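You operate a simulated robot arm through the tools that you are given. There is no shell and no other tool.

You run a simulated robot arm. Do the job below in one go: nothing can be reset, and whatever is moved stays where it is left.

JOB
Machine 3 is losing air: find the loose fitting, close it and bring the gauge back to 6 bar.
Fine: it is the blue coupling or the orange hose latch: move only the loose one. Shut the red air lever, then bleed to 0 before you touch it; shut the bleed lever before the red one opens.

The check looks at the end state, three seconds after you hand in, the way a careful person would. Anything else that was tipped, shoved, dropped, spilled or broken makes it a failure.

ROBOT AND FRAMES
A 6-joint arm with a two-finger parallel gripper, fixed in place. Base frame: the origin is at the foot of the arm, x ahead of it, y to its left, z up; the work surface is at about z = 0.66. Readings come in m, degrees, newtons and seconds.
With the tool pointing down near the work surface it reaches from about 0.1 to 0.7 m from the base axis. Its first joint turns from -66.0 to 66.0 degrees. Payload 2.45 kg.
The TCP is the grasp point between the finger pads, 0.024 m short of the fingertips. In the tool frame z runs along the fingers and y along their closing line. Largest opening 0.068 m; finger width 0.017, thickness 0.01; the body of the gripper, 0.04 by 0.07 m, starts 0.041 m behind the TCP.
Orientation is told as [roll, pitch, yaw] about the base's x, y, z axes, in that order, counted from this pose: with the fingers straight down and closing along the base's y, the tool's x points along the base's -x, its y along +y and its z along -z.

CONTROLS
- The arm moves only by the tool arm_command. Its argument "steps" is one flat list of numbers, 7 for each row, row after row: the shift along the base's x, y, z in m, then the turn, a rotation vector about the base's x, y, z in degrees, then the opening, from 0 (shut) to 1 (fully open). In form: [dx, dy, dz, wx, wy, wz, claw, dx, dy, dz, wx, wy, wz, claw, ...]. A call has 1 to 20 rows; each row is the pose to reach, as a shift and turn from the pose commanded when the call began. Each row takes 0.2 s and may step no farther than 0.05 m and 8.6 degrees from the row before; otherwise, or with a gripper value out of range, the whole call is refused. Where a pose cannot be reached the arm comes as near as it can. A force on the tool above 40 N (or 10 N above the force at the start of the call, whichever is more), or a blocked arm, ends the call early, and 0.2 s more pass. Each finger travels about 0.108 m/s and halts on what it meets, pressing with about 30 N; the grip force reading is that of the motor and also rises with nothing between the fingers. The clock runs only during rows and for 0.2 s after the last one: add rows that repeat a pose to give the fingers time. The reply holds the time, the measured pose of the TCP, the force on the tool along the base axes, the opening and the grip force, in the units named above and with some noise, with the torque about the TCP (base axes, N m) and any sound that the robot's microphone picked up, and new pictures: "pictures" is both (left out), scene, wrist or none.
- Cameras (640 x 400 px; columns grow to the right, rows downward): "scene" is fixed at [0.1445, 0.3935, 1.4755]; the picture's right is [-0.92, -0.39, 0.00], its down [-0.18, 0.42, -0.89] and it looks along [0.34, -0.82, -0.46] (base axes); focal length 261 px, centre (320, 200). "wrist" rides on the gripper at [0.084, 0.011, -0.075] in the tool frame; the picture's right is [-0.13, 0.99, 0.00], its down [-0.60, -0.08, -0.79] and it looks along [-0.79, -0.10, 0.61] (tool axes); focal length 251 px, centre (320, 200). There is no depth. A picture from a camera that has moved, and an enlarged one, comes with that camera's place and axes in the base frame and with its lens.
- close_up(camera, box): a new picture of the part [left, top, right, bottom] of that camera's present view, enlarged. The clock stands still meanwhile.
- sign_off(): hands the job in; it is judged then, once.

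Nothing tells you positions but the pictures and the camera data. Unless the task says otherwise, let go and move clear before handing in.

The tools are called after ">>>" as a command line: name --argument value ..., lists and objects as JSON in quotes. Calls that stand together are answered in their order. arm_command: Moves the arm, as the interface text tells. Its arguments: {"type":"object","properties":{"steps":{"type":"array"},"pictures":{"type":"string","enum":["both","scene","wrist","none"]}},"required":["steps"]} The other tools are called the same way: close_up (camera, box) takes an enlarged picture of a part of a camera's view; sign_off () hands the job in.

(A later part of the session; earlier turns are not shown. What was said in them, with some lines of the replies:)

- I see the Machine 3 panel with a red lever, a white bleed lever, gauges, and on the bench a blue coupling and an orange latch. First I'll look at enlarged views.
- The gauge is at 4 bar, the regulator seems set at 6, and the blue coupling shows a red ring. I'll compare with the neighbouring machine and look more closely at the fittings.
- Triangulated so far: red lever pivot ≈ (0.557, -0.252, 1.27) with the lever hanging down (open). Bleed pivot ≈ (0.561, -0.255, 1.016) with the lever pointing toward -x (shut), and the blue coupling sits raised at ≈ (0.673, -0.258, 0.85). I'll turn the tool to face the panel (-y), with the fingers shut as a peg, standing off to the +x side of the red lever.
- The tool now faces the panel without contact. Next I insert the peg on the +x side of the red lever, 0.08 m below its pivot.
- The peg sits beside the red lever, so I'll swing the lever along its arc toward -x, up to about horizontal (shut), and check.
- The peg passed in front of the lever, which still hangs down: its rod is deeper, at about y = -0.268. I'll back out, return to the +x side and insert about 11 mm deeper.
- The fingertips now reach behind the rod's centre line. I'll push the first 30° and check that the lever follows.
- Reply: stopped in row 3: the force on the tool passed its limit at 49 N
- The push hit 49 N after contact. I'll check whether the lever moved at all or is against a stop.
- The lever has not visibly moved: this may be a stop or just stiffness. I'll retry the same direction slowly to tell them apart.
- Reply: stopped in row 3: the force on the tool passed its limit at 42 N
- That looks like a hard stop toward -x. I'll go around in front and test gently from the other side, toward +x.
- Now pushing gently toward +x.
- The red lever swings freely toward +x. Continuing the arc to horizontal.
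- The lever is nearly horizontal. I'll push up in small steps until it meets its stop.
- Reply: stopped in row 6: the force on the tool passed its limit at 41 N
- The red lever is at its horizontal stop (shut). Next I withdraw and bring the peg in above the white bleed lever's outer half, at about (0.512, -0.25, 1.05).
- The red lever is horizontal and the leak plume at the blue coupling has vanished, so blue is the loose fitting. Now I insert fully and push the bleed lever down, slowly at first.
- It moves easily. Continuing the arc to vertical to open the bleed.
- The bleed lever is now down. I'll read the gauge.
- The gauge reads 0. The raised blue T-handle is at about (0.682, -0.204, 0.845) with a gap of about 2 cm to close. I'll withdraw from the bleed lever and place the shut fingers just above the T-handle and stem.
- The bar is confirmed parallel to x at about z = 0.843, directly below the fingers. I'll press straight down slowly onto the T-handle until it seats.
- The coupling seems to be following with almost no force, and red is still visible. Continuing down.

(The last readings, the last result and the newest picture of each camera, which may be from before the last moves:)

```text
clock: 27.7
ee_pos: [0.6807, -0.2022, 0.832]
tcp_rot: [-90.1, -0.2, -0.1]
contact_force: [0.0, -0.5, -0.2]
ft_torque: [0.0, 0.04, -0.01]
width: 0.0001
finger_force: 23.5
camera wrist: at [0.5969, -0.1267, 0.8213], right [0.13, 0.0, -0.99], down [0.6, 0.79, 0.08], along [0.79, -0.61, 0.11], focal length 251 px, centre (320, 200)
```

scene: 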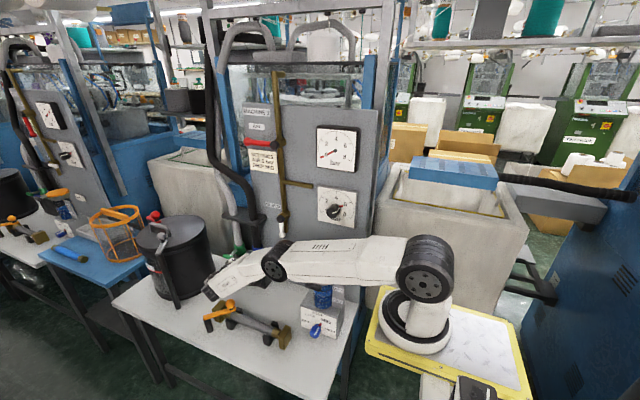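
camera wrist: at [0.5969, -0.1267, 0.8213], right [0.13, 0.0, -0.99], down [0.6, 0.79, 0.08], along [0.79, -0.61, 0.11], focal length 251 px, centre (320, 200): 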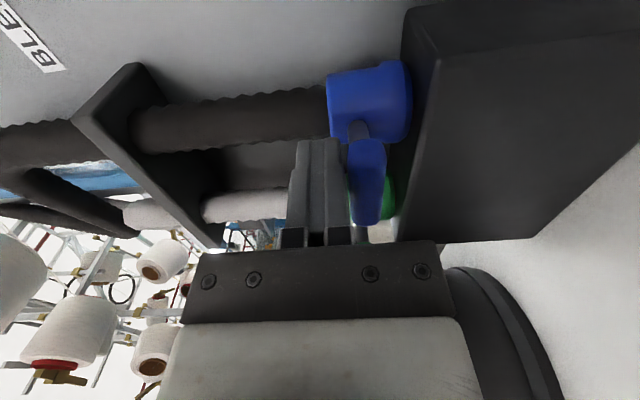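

The red ring has disappeared. I'll press a few more millimetres to make sure it is fully seated, watching the force.

>>> arm_command --steps '[0, 0, -0.001, 0, 0, 0, 0, 0, 0, -0.002, 0, 0, 0, 0, 0, 0, -0.003, 0, 0, 0, 0, 0, 0, -0.004, 0, 0, 0, 0, 0, 0, -0.005, 0, 0, 0, 0, 0, 0, -0.006, 0, 0, 0, 0, 0, 0, -0.007, 0, 0, 0, 0, 0, 0, -0.008, 0, 0, 0, 0]' --pictures "wrist"

>>> close_up --camera "wrist" --box '[300, 40, 460, 240]'

```text
clock: 29.5
ee_pos: [0.6834, -0.203, 0.83]
tcp_rot: [-90.5, -0.6, 0.1]
contact_force: [-1.7, -0.1, 33.2]
ft_torque: [0.22, 0.31, 0.01]
width: 0.0
finger_force: 23.8
camera wrist: at [0.598, -0.1275, 0.8176], right [0.14, -0.01, -0.99], down [0.6, 0.79, 0.08], along [0.79, -0.61, 0.11], focal length 251 px, centre (320, 200)
```

wrist: 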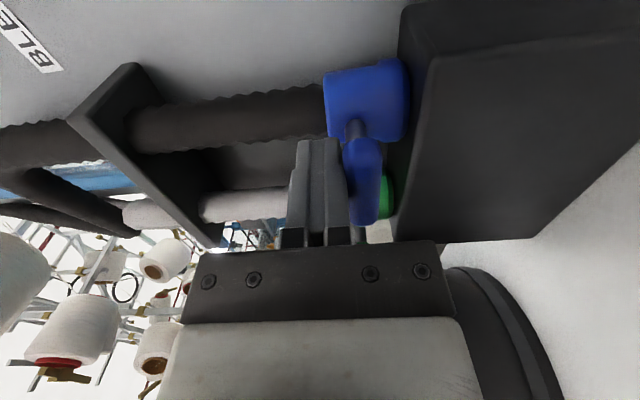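

```text
2.00 times, centred on (380, 140) of wrist
camera zoom: at [0.598, -0.1275, 0.8176], right [0.14, -0.01, -0.99], down [0.6, 0.79, 0.08], along [0.79, -0.61, 0.11], focal length 503 px, centre (200, 320)
```

zoom: 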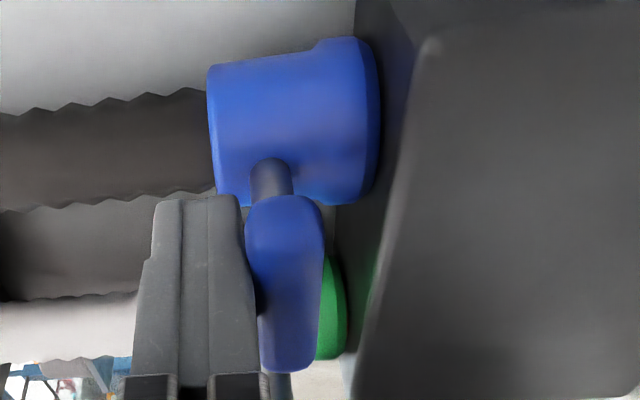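

It is bottomed out at 33 N. I'll lift off, withdraw and check that it stays down.

>>> arm_command --steps '[0, 0, 0.012, 0, 0, 0, 0, 0, 0, 0.04, 0, 0, 0, 0, 0, 0.04, 0.07, 0, 0, 0, 0, 0, 0.06, 0.08, 0, 0, 0, 0, 0, 0.06, 0.08, 0, 0, 0, 0]'

>>> close_up --camera "scene" --box '[207, 235, 287, 285]'

>>> close_up --camera "wrist" --box '[340, 40, 580, 260]'

```text
clock: 30.7
ee_pos: [0.681, -0.1446, 0.9039]
tcp_rot: [-90.1, -0.1, -0.1]
contact_force: [0.5, -0.2, 1.1]
ft_torque: [-0.02, 0.02, -0.02]
width: 0.0001
finger_force: 23.5
camera wrist: at [0.5977, -0.0679, 0.8925], right [0.13, 0.0, -0.99], down [0.6, 0.79, 0.08], along [0.79, -0.61, 0.11], focal length 251 px, centre (320, 200)
```

scene: 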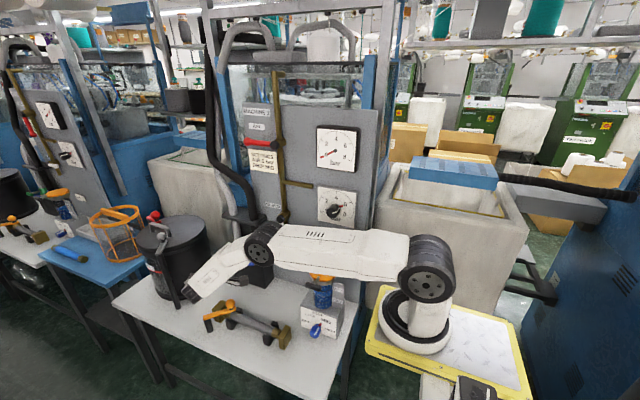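
wrist: 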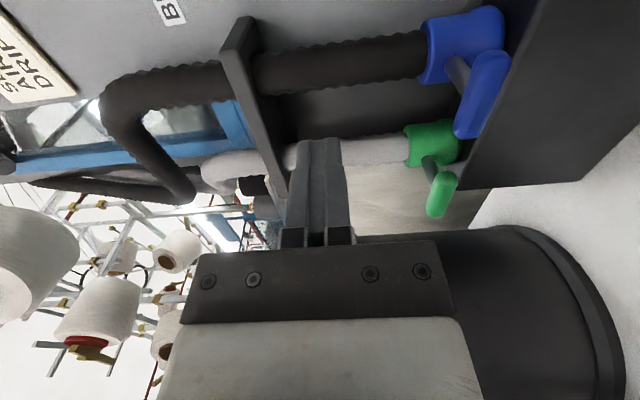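

```text
8.00 times, centred on (247, 260) of scene
camera zoom: at [0.1445, 0.3935, 1.4755], right [-0.92, -0.39, 0.0], down [-0.18, 0.42, -0.89], along [0.34, -0.82, -0.46], focal length 2087 px, centre (904, -280)
```

zoom: 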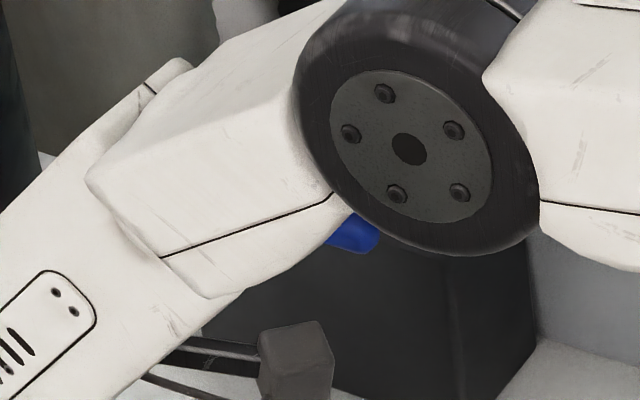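

```text
1.82 times, centred on (460, 150) of wrist
camera zoom: at [0.5977, -0.0679, 0.8925], right [0.13, 0.0, -0.99], down [0.6, 0.79, 0.08], along [0.79, -0.61, 0.11], focal length 457 px, centre (66, 291)
```

zoom: 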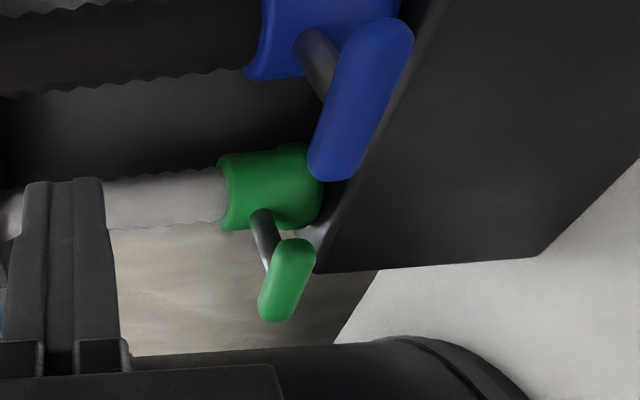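

The blue coupling stays down, matching the green one. Next I shut the bleed lever: peg in on its +x side at about (0.60, -0.25, 0.953).

>>> arm_command --steps '[-0.03, 0, 0.03, 0, 0, 0, 0, -0.06, 0, 0.05, 0, 0, 0, 0, -0.08, -0.03, 0.05, 0, 0, 0, 0, -0.08, -0.07, 0.05, 0, 0, 0, 0, -0.08, -0.108, 0.05, 0, 0, 0, 0, -0.08, -0.108, 0.05, 0, 0, 0, 0]' --pictures "wrist"

```text
clock: 32.1
ee_pos: [0.6013, -0.2508, 0.9566]
tcp_rot: [-90.1, -0.2, 0.0]
contact_force: [0.0, 0.4, -0.1]
ft_torque: [0.01, 0.01, 0.0]
width: 0.0
finger_force: 23.8
camera wrist: at [0.5179, -0.1759, 0.9456], right [0.13, 0.0, -0.99], down [0.6, 0.79, 0.08], along [0.79, -0.61, 0.11], focal length 251 px, centre (320, 200)
```

wrist: 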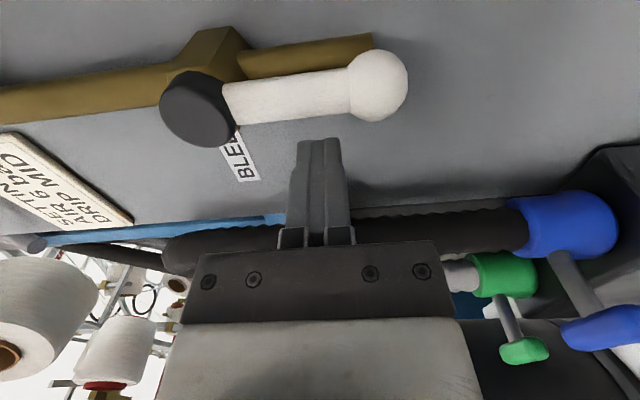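

The bleed lever hangs straight down, with the peg beside it. Sweeping it back to -x, horizontal.

>>> arm_command --steps '[-0.012, 0, -0.001, 0, 0, 0, 0, -0.018, 0, -0.003, 0, 0, 0, 0, -0.0245, 0, -0.0045, 0, 0, 0, 0, -0.0315, 0, -0.005, 0, 0, 0, 0, -0.0385, 0, -0.005, 0, 0, 0, 0, -0.0455, 0, -0.0045, 0, 0, 0, 0, -0.052, 0, -0.003, 0, 0, 0, 0, -0.0588, 0, -0.0005, 0, 0, 0, 0, -0.065, 0, 0.003, 0, 0, 0, 0, -0.0705, 0, 0.007, 0, 0, 0, 0, -0.0755, 0, 0.012, 0, 0, 0, 0, -0.08, 0, 0.0172, 0, 0, 0, 0, -0.0825, 0, 0.022, 0, 0, 0, 0, -0.0847, 0, 0.0252, 0, 0, 0, 0]'

```text
clock: 35.1
ee_pos: [0.5163, -0.2521, 0.9803]
tcp_rot: [-90.1, -0.1, 0.0]
contact_force: [0.6, -0.5, -0.5]
ft_torque: [0.0, -0.01, 0.02]
width: 0.0001
finger_force: 23.5
camera wrist: at [0.4326, -0.1752, 0.9687], right [0.13, 0.0, -0.99], down [0.6, 0.79, 0.08], along [0.79, -0.61, 0.11], focal length 251 px, centre (320, 200)
```

scene: 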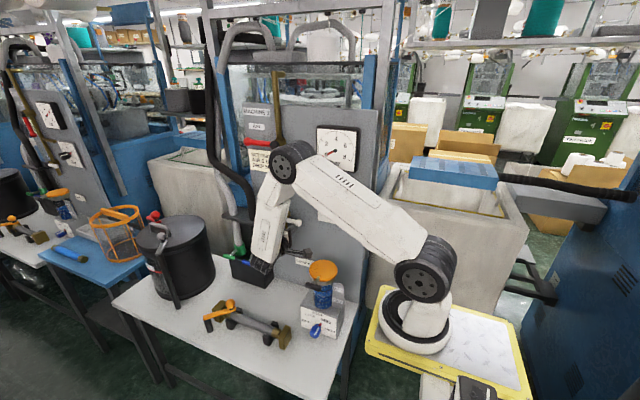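
wrist: 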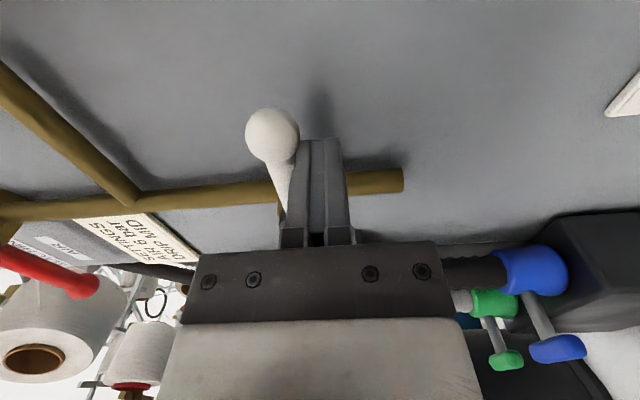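

Nearly horizontal. I'll push up gently to the stop, then back away.

>>> arm_command --steps '[-0.0005, 0, 0.002, 0, 0, 0, 0, -0.001, 0, 0.004, 0, 0, 0, 0, -0.001, 0, 0.006, 0, 0, 0, 0, -0.001, 0, 0.008, 0, 0, 0, 0, -0.001, 0, 0.01, 0, 0, 0, 0, -0.001, 0, 0.012, 0, 0, 0, 0, -0.001, 0, 0.014, 0, 0, 0, 0]' --pictures "wrist"

```text
clock: 36.1
ee_pos: [0.5151, -0.2493, 0.9822]
tcp_rot: [-89.1, 0.2, 0.4]
contact_force: [9.0, -6.3, -11.2]
ft_torque: [0.29, 0.0, 0.21]
width: 0.0
finger_force: 23.8
stopped in row 5: the force on the tool passed its limit at 42 N (the readings are from after the stop); the commanded pose is now the measured one
camera wrist: at [0.4314, -0.1749, 0.9724], right [0.13, 0.02, -0.99], down [0.6, 0.8, 0.09], along [0.79, -0.6, 0.09], focal length 251 px, centre (320, 200)
```

wrist: 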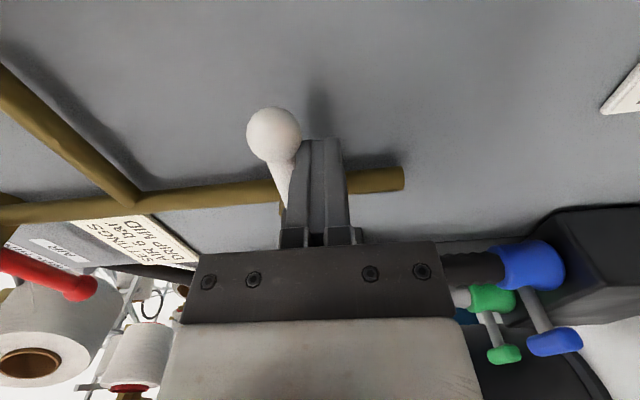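

The bleed lever is at its stop (shut). I'll back away and move up to just above the horizontal red lever.

>>> arm_command --steps '[0, 0, -0.006, -0.9, -0.2, -0.4, 0, 0, 0.04, -0.006, -0.9, -0.2, -0.4, 0, 0, 0.069, 0.02, -0.9, -0.2, -0.4, 0, 0.015, 0.069, 0.065, -0.9, -0.2, -0.4, 0, 0.03, 0.069, 0.11, -0.9, -0.2, -0.4, 0, 0.05, 0.069, 0.155, -0.9, -0.2, -0.4, 0, 0.07, 0.069, 0.2, -0.9, -0.2, -0.4, 0, 0.09, 0.069, 0.245, -0.9, -0.2, -0.4, 0, 0.11, 0.069, 0.29, -0.9, -0.2, -0.4, 0, 0.1234, 0.069, 0.328, -0.9, -0.2, -0.4, 0, 0.1234, 0.03, 0.328, -0.9, -0.2, -0.4, 0, 0.1234, -0.0015, 0.328, -0.9, -0.2, -0.4, 0, 0.1234, -0.0015, 0.328, -0.9, -0.2, -0.4, 0]'

>>> close_up --camera "scene" --box '[220, 170, 380, 270]'

>>> close_up --camera "scene" --box '[207, 235, 287, 285]'

```text
clock: 38.9
ee_pos: [0.6393, -0.2534, 1.313]
tcp_rot: [-90.2, -0.2, -0.1]
contact_force: [0.6, -0.2, 1.2]
ft_torque: [0.01, 0.0, -0.01]
width: 0.0001
finger_force: 23.9
camera wrist: at [0.5547, -0.1771, 1.3022], right [0.13, 0.0, -0.99], down [0.61, 0.79, 0.08], along [0.79, -0.61, 0.11], focal length 251 px, centre (320, 200)
```

scene: 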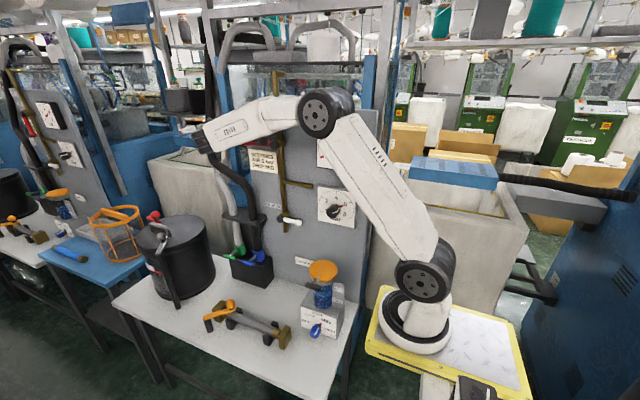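
wrist: 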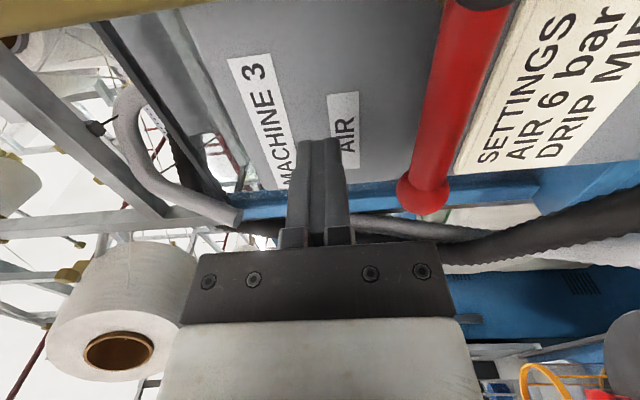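

```text
4.00 times, centred on (300, 220) of scene
camera zoom: at [0.1445, 0.3935, 1.4755], right [-0.92, -0.39, 0.0], down [-0.18, 0.42, -0.89], along [0.34, -0.82, -0.46], focal length 1044 px, centre (400, 120)
```

zoom: 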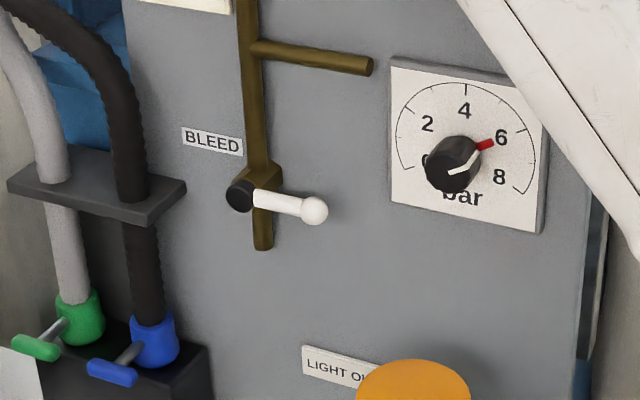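

```text
8.00 times, centred on (247, 260) of scene
camera zoom: at [0.1445, 0.3935, 1.4755], right [-0.92, -0.39, 0.0], down [-0.18, 0.42, -0.89], along [0.34, -0.82, -0.46], focal length 2087 px, centre (904, -280)
```

zoom: 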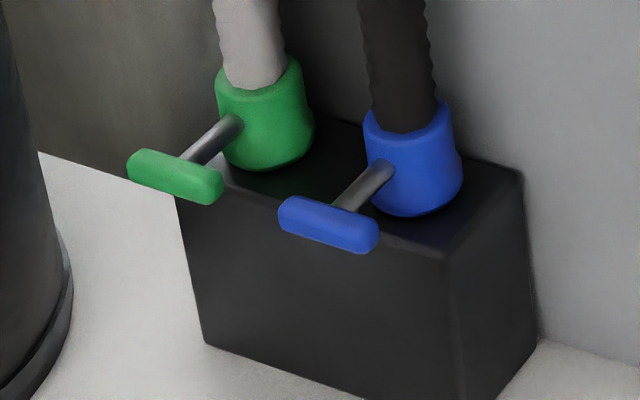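

Blue is fully seated and bleed is shut. Now I open the red lever by pushing it down along its arc.

>>> arm_command --steps '[0, 0, -0.02, 0, 0, 0, 0, 0, 0, -0.0297, 0, 0, 0, 0, 0.0015, 0, -0.039, 0, 0, 0, 0, 0.0024, 0, -0.0484, 0, 0, 0, 0, 0.0015, 0, -0.058, 0, 0, 0, 0, 0, 0, -0.0672, 0, 0, 0, 0, -0.0035, 0, -0.076, 0, 0, 0, 0, -0.0074, 0, -0.0846, 0, 0, 0, 0, -0.013, 0, -0.0924, 0, 0, 0, 0, -0.019, 0, -0.0996, 0, 0, 0, 0, -0.0265, 0, -0.1055, 0, 0, 0, 0, -0.034, 0, -0.111, 0, 0, 0, 0, -0.04, 0, -0.114, 0, 0, 0, 0, -0.0455, 0, -0.1163, 0, 0, 0, 0, -0.049, 0, -0.1175, 0, 0, 0, 0]'

```text
clock: 42.1
ee_pos: [0.5893, -0.2514, 1.1939]
tcp_rot: [-90.2, -0.1, -0.2]
contact_force: [0.9, -0.1, -0.2]
ft_torque: [-0.01, -0.03, -0.03]
width: 0.0
finger_force: 23.7
camera wrist: at [0.5055, -0.1761, 1.1825], right [0.13, 0.0, -0.99], down [0.61, 0.79, 0.08], along [0.78, -0.61, 0.11], focal length 251 px, centre (320, 200)
```

scene: 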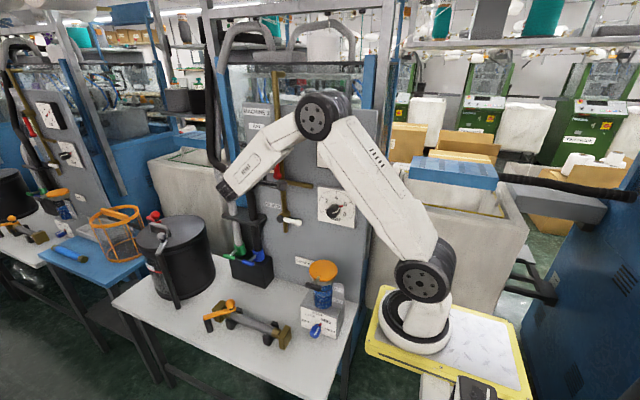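
wrist: 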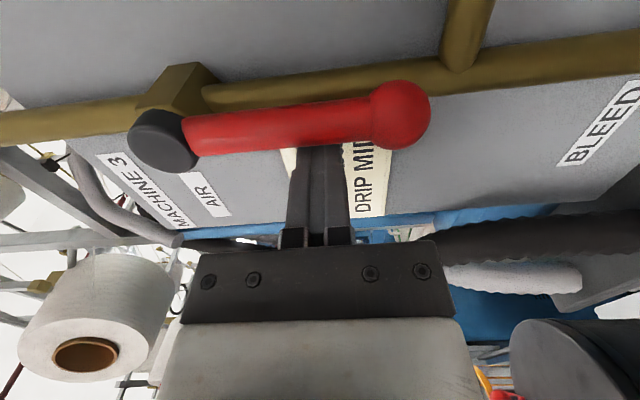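

The red lever is almost vertical. I'll nudge it to its stop, then back away into the clear and read the gauge.

>>> arm_command --steps '[-0.0015, 0, 0, 0, 0, 0, 0, -0.003, 0, 0, 0, 0, 0, 0, -0.0045, 0, 0, 0, 0, 0, 0, -0.006, 0, 0, 0, 0, 0, 0, -0.0075, 0, 0, 0, 0, 0, 0, -0.009, 0, 0, 0, 0, 0, 0]' --pictures "none"

```text
clock: 43.4
ee_pos: [0.5871, -0.2513, 1.1936]
tcp_rot: [-90.2, -0.4, 0.9]
contact_force: [14.1, -2.7, -2.1]
ft_torque: [0.11, -0.03, 0.28]
width: 0.0001
finger_force: 23.4
stopped in row 6: the force on the tool passed its limit at 42 N (the readings are from after the stop); the commanded pose is now the measured one
```

It is at the stop. Now withdrawing to the starting area.

>>> arm_command --steps '[0.012, 0, 0, 0, 0.4, -0.9, 0, 0.012, 0.04, 0, 0, 0.4, -0.9, 0, 0.014, 0.08, 0, 0, 0.4, -0.9, 0, 0.018, 0.121, 0, 0, 0.4, -0.9, 0, 0.018, 0.121, 0, 0, 0.4, -0.9, 0]' --pictures "none"

>>> arm_command --steps '[-0.015, 0.01, 0.02, 8.2, 0, 0, 0, -0.03, 0.02, 0.04, 16.4, 0, 0, 0, -0.047, 0.03, 0.06, 24.6, 0, 0, 0, -0.064, 0.04, 0.08, 32.8, 0, 0, 0, -0.08, 0.05, 0.1, 41, 0, 0, 0, -0.097, 0.05, 0.12, 49.2, 0, 0, 0, -0.114, 0.05, 0.14, 57.4, 0, 0, 0, -0.13, 0.05, 0.16, 65.6, 0, 0, 0, -0.147, 0.05, 0.18, 73.8, 0, 0, 0, -0.164, 0.045, 0.2, 82, 0, 0, 0, -0.178, 0.04, 0.218, 90, 0, 0, 0, -0.178, 0.04, 0.218, 90, 0, 0, 0]'

>>> close_up --camera "scene" --box '[220, 90, 380, 190]'

>>> close_up --camera "scene" --box '[220, 170, 380, 270]'

>>> close_up --camera "scene" --box '[190, 250, 350, 350]'

```text
clock: 44.6
ee_pos: [0.602, -0.127, 1.1948]
tcp_rot: [-90.1, 0.2, -0.4]
contact_force: [-0.4, 0.7, 0.2]
ft_torque: [-0.02, -0.02, -0.01]
width: 0.0
finger_force: 23.7
```

```text
clock: 47.2
ee_pos: [0.4233, -0.0893, 1.4129]
tcp_rot: [-0.1, 0.4, 0.2]
contact_force: [0.0, 0.5, 0.8]
ft_torque: [0.02, 0.02, -0.01]
width: 0.0
finger_force: 24.1
camera wrist: at [0.3396, -0.0786, 1.4891], right [0.13, 0.99, 0.0], down [0.61, -0.07, 0.79], along [0.78, -0.1, -0.61], focal length 251 px, centre (320, 200)
```

scene: 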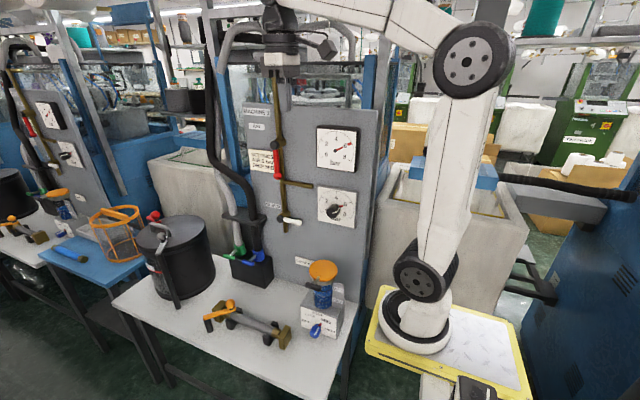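
wrist: 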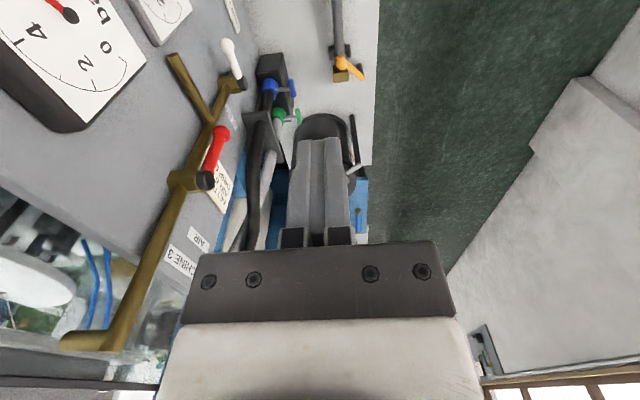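

```text
4.00 times, centred on (300, 140) of scene
camera zoom: at [0.1445, 0.3935, 1.4755], right [-0.92, -0.39, 0.0], down [-0.18, 0.42, -0.89], along [0.34, -0.82, -0.46], focal length 1044 px, centre (400, 440)
```

zoom: 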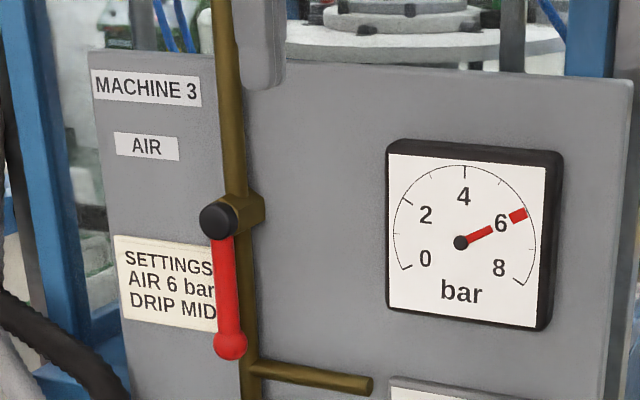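

```text
4.00 times, centred on (300, 220) of scene
camera zoom: at [0.1445, 0.3935, 1.4755], right [-0.92, -0.39, 0.0], down [-0.18, 0.42, -0.89], along [0.34, -0.82, -0.46], focal length 1044 px, centre (400, 120)
```

zoom: 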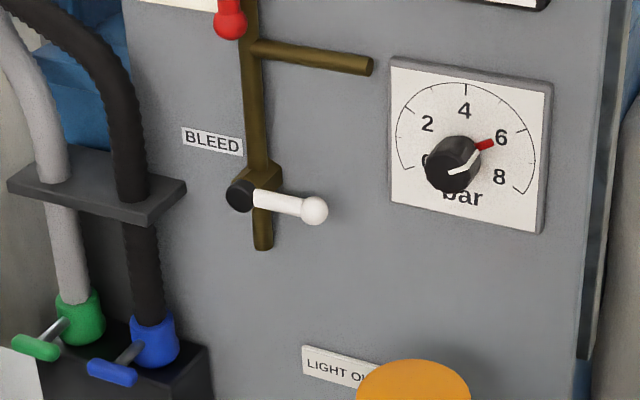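

```text
4.00 times, centred on (270, 300) of scene
camera zoom: at [0.1445, 0.3935, 1.4755], right [-0.92, -0.39, 0.0], down [-0.18, 0.42, -0.89], along [0.34, -0.82, -0.46], focal length 1044 px, centre (520, -200)
```

zoom: 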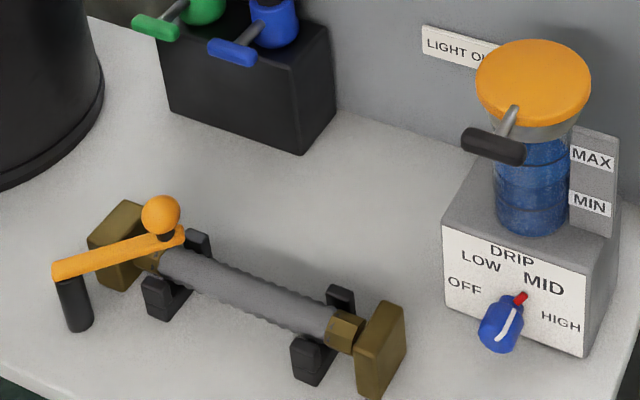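

The gauge reads 6 bar, red is open, bleed is shut, blue is seated and there is no plume. I'll wait a couple of seconds to confirm it holds.

>>> arm_command --steps '[0, 0, 0, 0, 0, 0, 0, 0, 0, 0, 0, 0, 0, 0, 0, 0, 0, 0, 0, 0, 0, 0, 0, 0, 0, 0, 0, 0, 0, 0, 0, 0, 0, 0, 0, 0, 0, 0, 0, 0, 0, 0, 0, 0, 0, 0, 0, 0, 0, 0, 0, 0, 0, 0, 0, 0, 0, 0, 0, 0, 0, 0, 0.5, 0, 0, 0, 0, 0, 0, 1, 0, 0, 0, 0, 0, 0, 1, 0, 0, 0, 0, 0, 0, 1]' --pictures "none"

>>> close_up --camera "scene" --box '[220, 90, 380, 190]'

>>> close_up --camera "scene" --box '[207, 235, 287, 285]'

```text
clock: 49.8
ee_pos: [0.4242, -0.0907, 1.4124]
tcp_rot: [-0.2, 0.4, 0.1]
contact_force: [0.0, -0.1, 1.2]
ft_torque: [-0.01, 0.0, 0.02]
width: 0.0681
finger_force: 0.0
```

```text
4.00 times, centred on (300, 140) of scene
camera zoom: at [0.1445, 0.3935, 1.4755], right [-0.92, -0.39, 0.0], down [-0.18, 0.42, -0.89], along [0.34, -0.82, -0.46], focal length 1044 px, centre (400, 440)
```

zoom: 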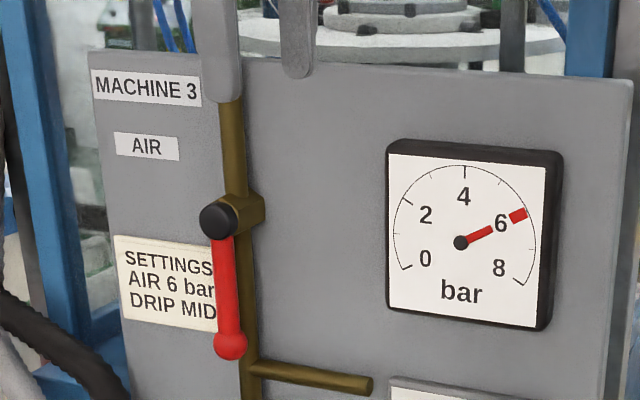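

```text
8.00 times, centred on (247, 260) of scene
camera zoom: at [0.1445, 0.3935, 1.4755], right [-0.92, -0.39, 0.0], down [-0.18, 0.42, -0.89], along [0.34, -0.82, -0.46], focal length 2087 px, centre (904, -280)
```

zoom: 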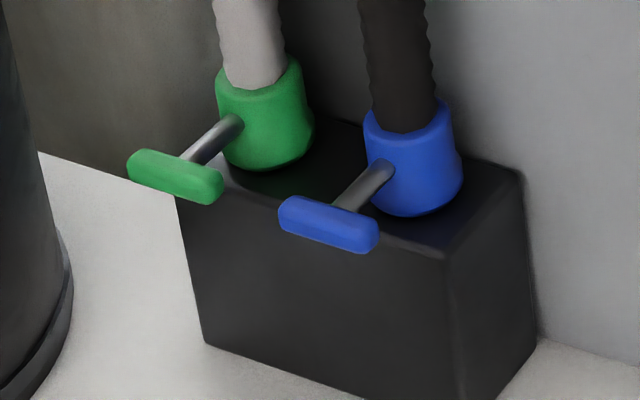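

The gauge holds steady at 6 bar, the blue coupling is seated with no plume, and the arm is clear. Handing in.

>>> sign_off

```text
The job is handed in.
```

Machine 3 is back at 6 bar, and the gauge held there when I checked again a few seconds later. The loose fitting was the blue coupling: it had lifted off its seat, showing its red ring, with a visible leak beside it.

- **Order of work:** I shut the red air lever and opened the bleed until the gauge read 0. Then I pressed the coupling down until it bottomed out, shut the bleed and reopened the red lever.
- **End state:** The blue coupling sits level with the green one and the leak plume is gone. The red lever is open, the bleed is shut, and the arm is back clear of the machine with the gripper open.
- **Left alone:** I did not touch the orange hose latch, the regulator knob or the drip setting.
- **Firm contact:** While finding which way the red lever turns, I first pushed it the wrong way against its stop, up to 49 N. It did not move, and it worked normally afterwards.
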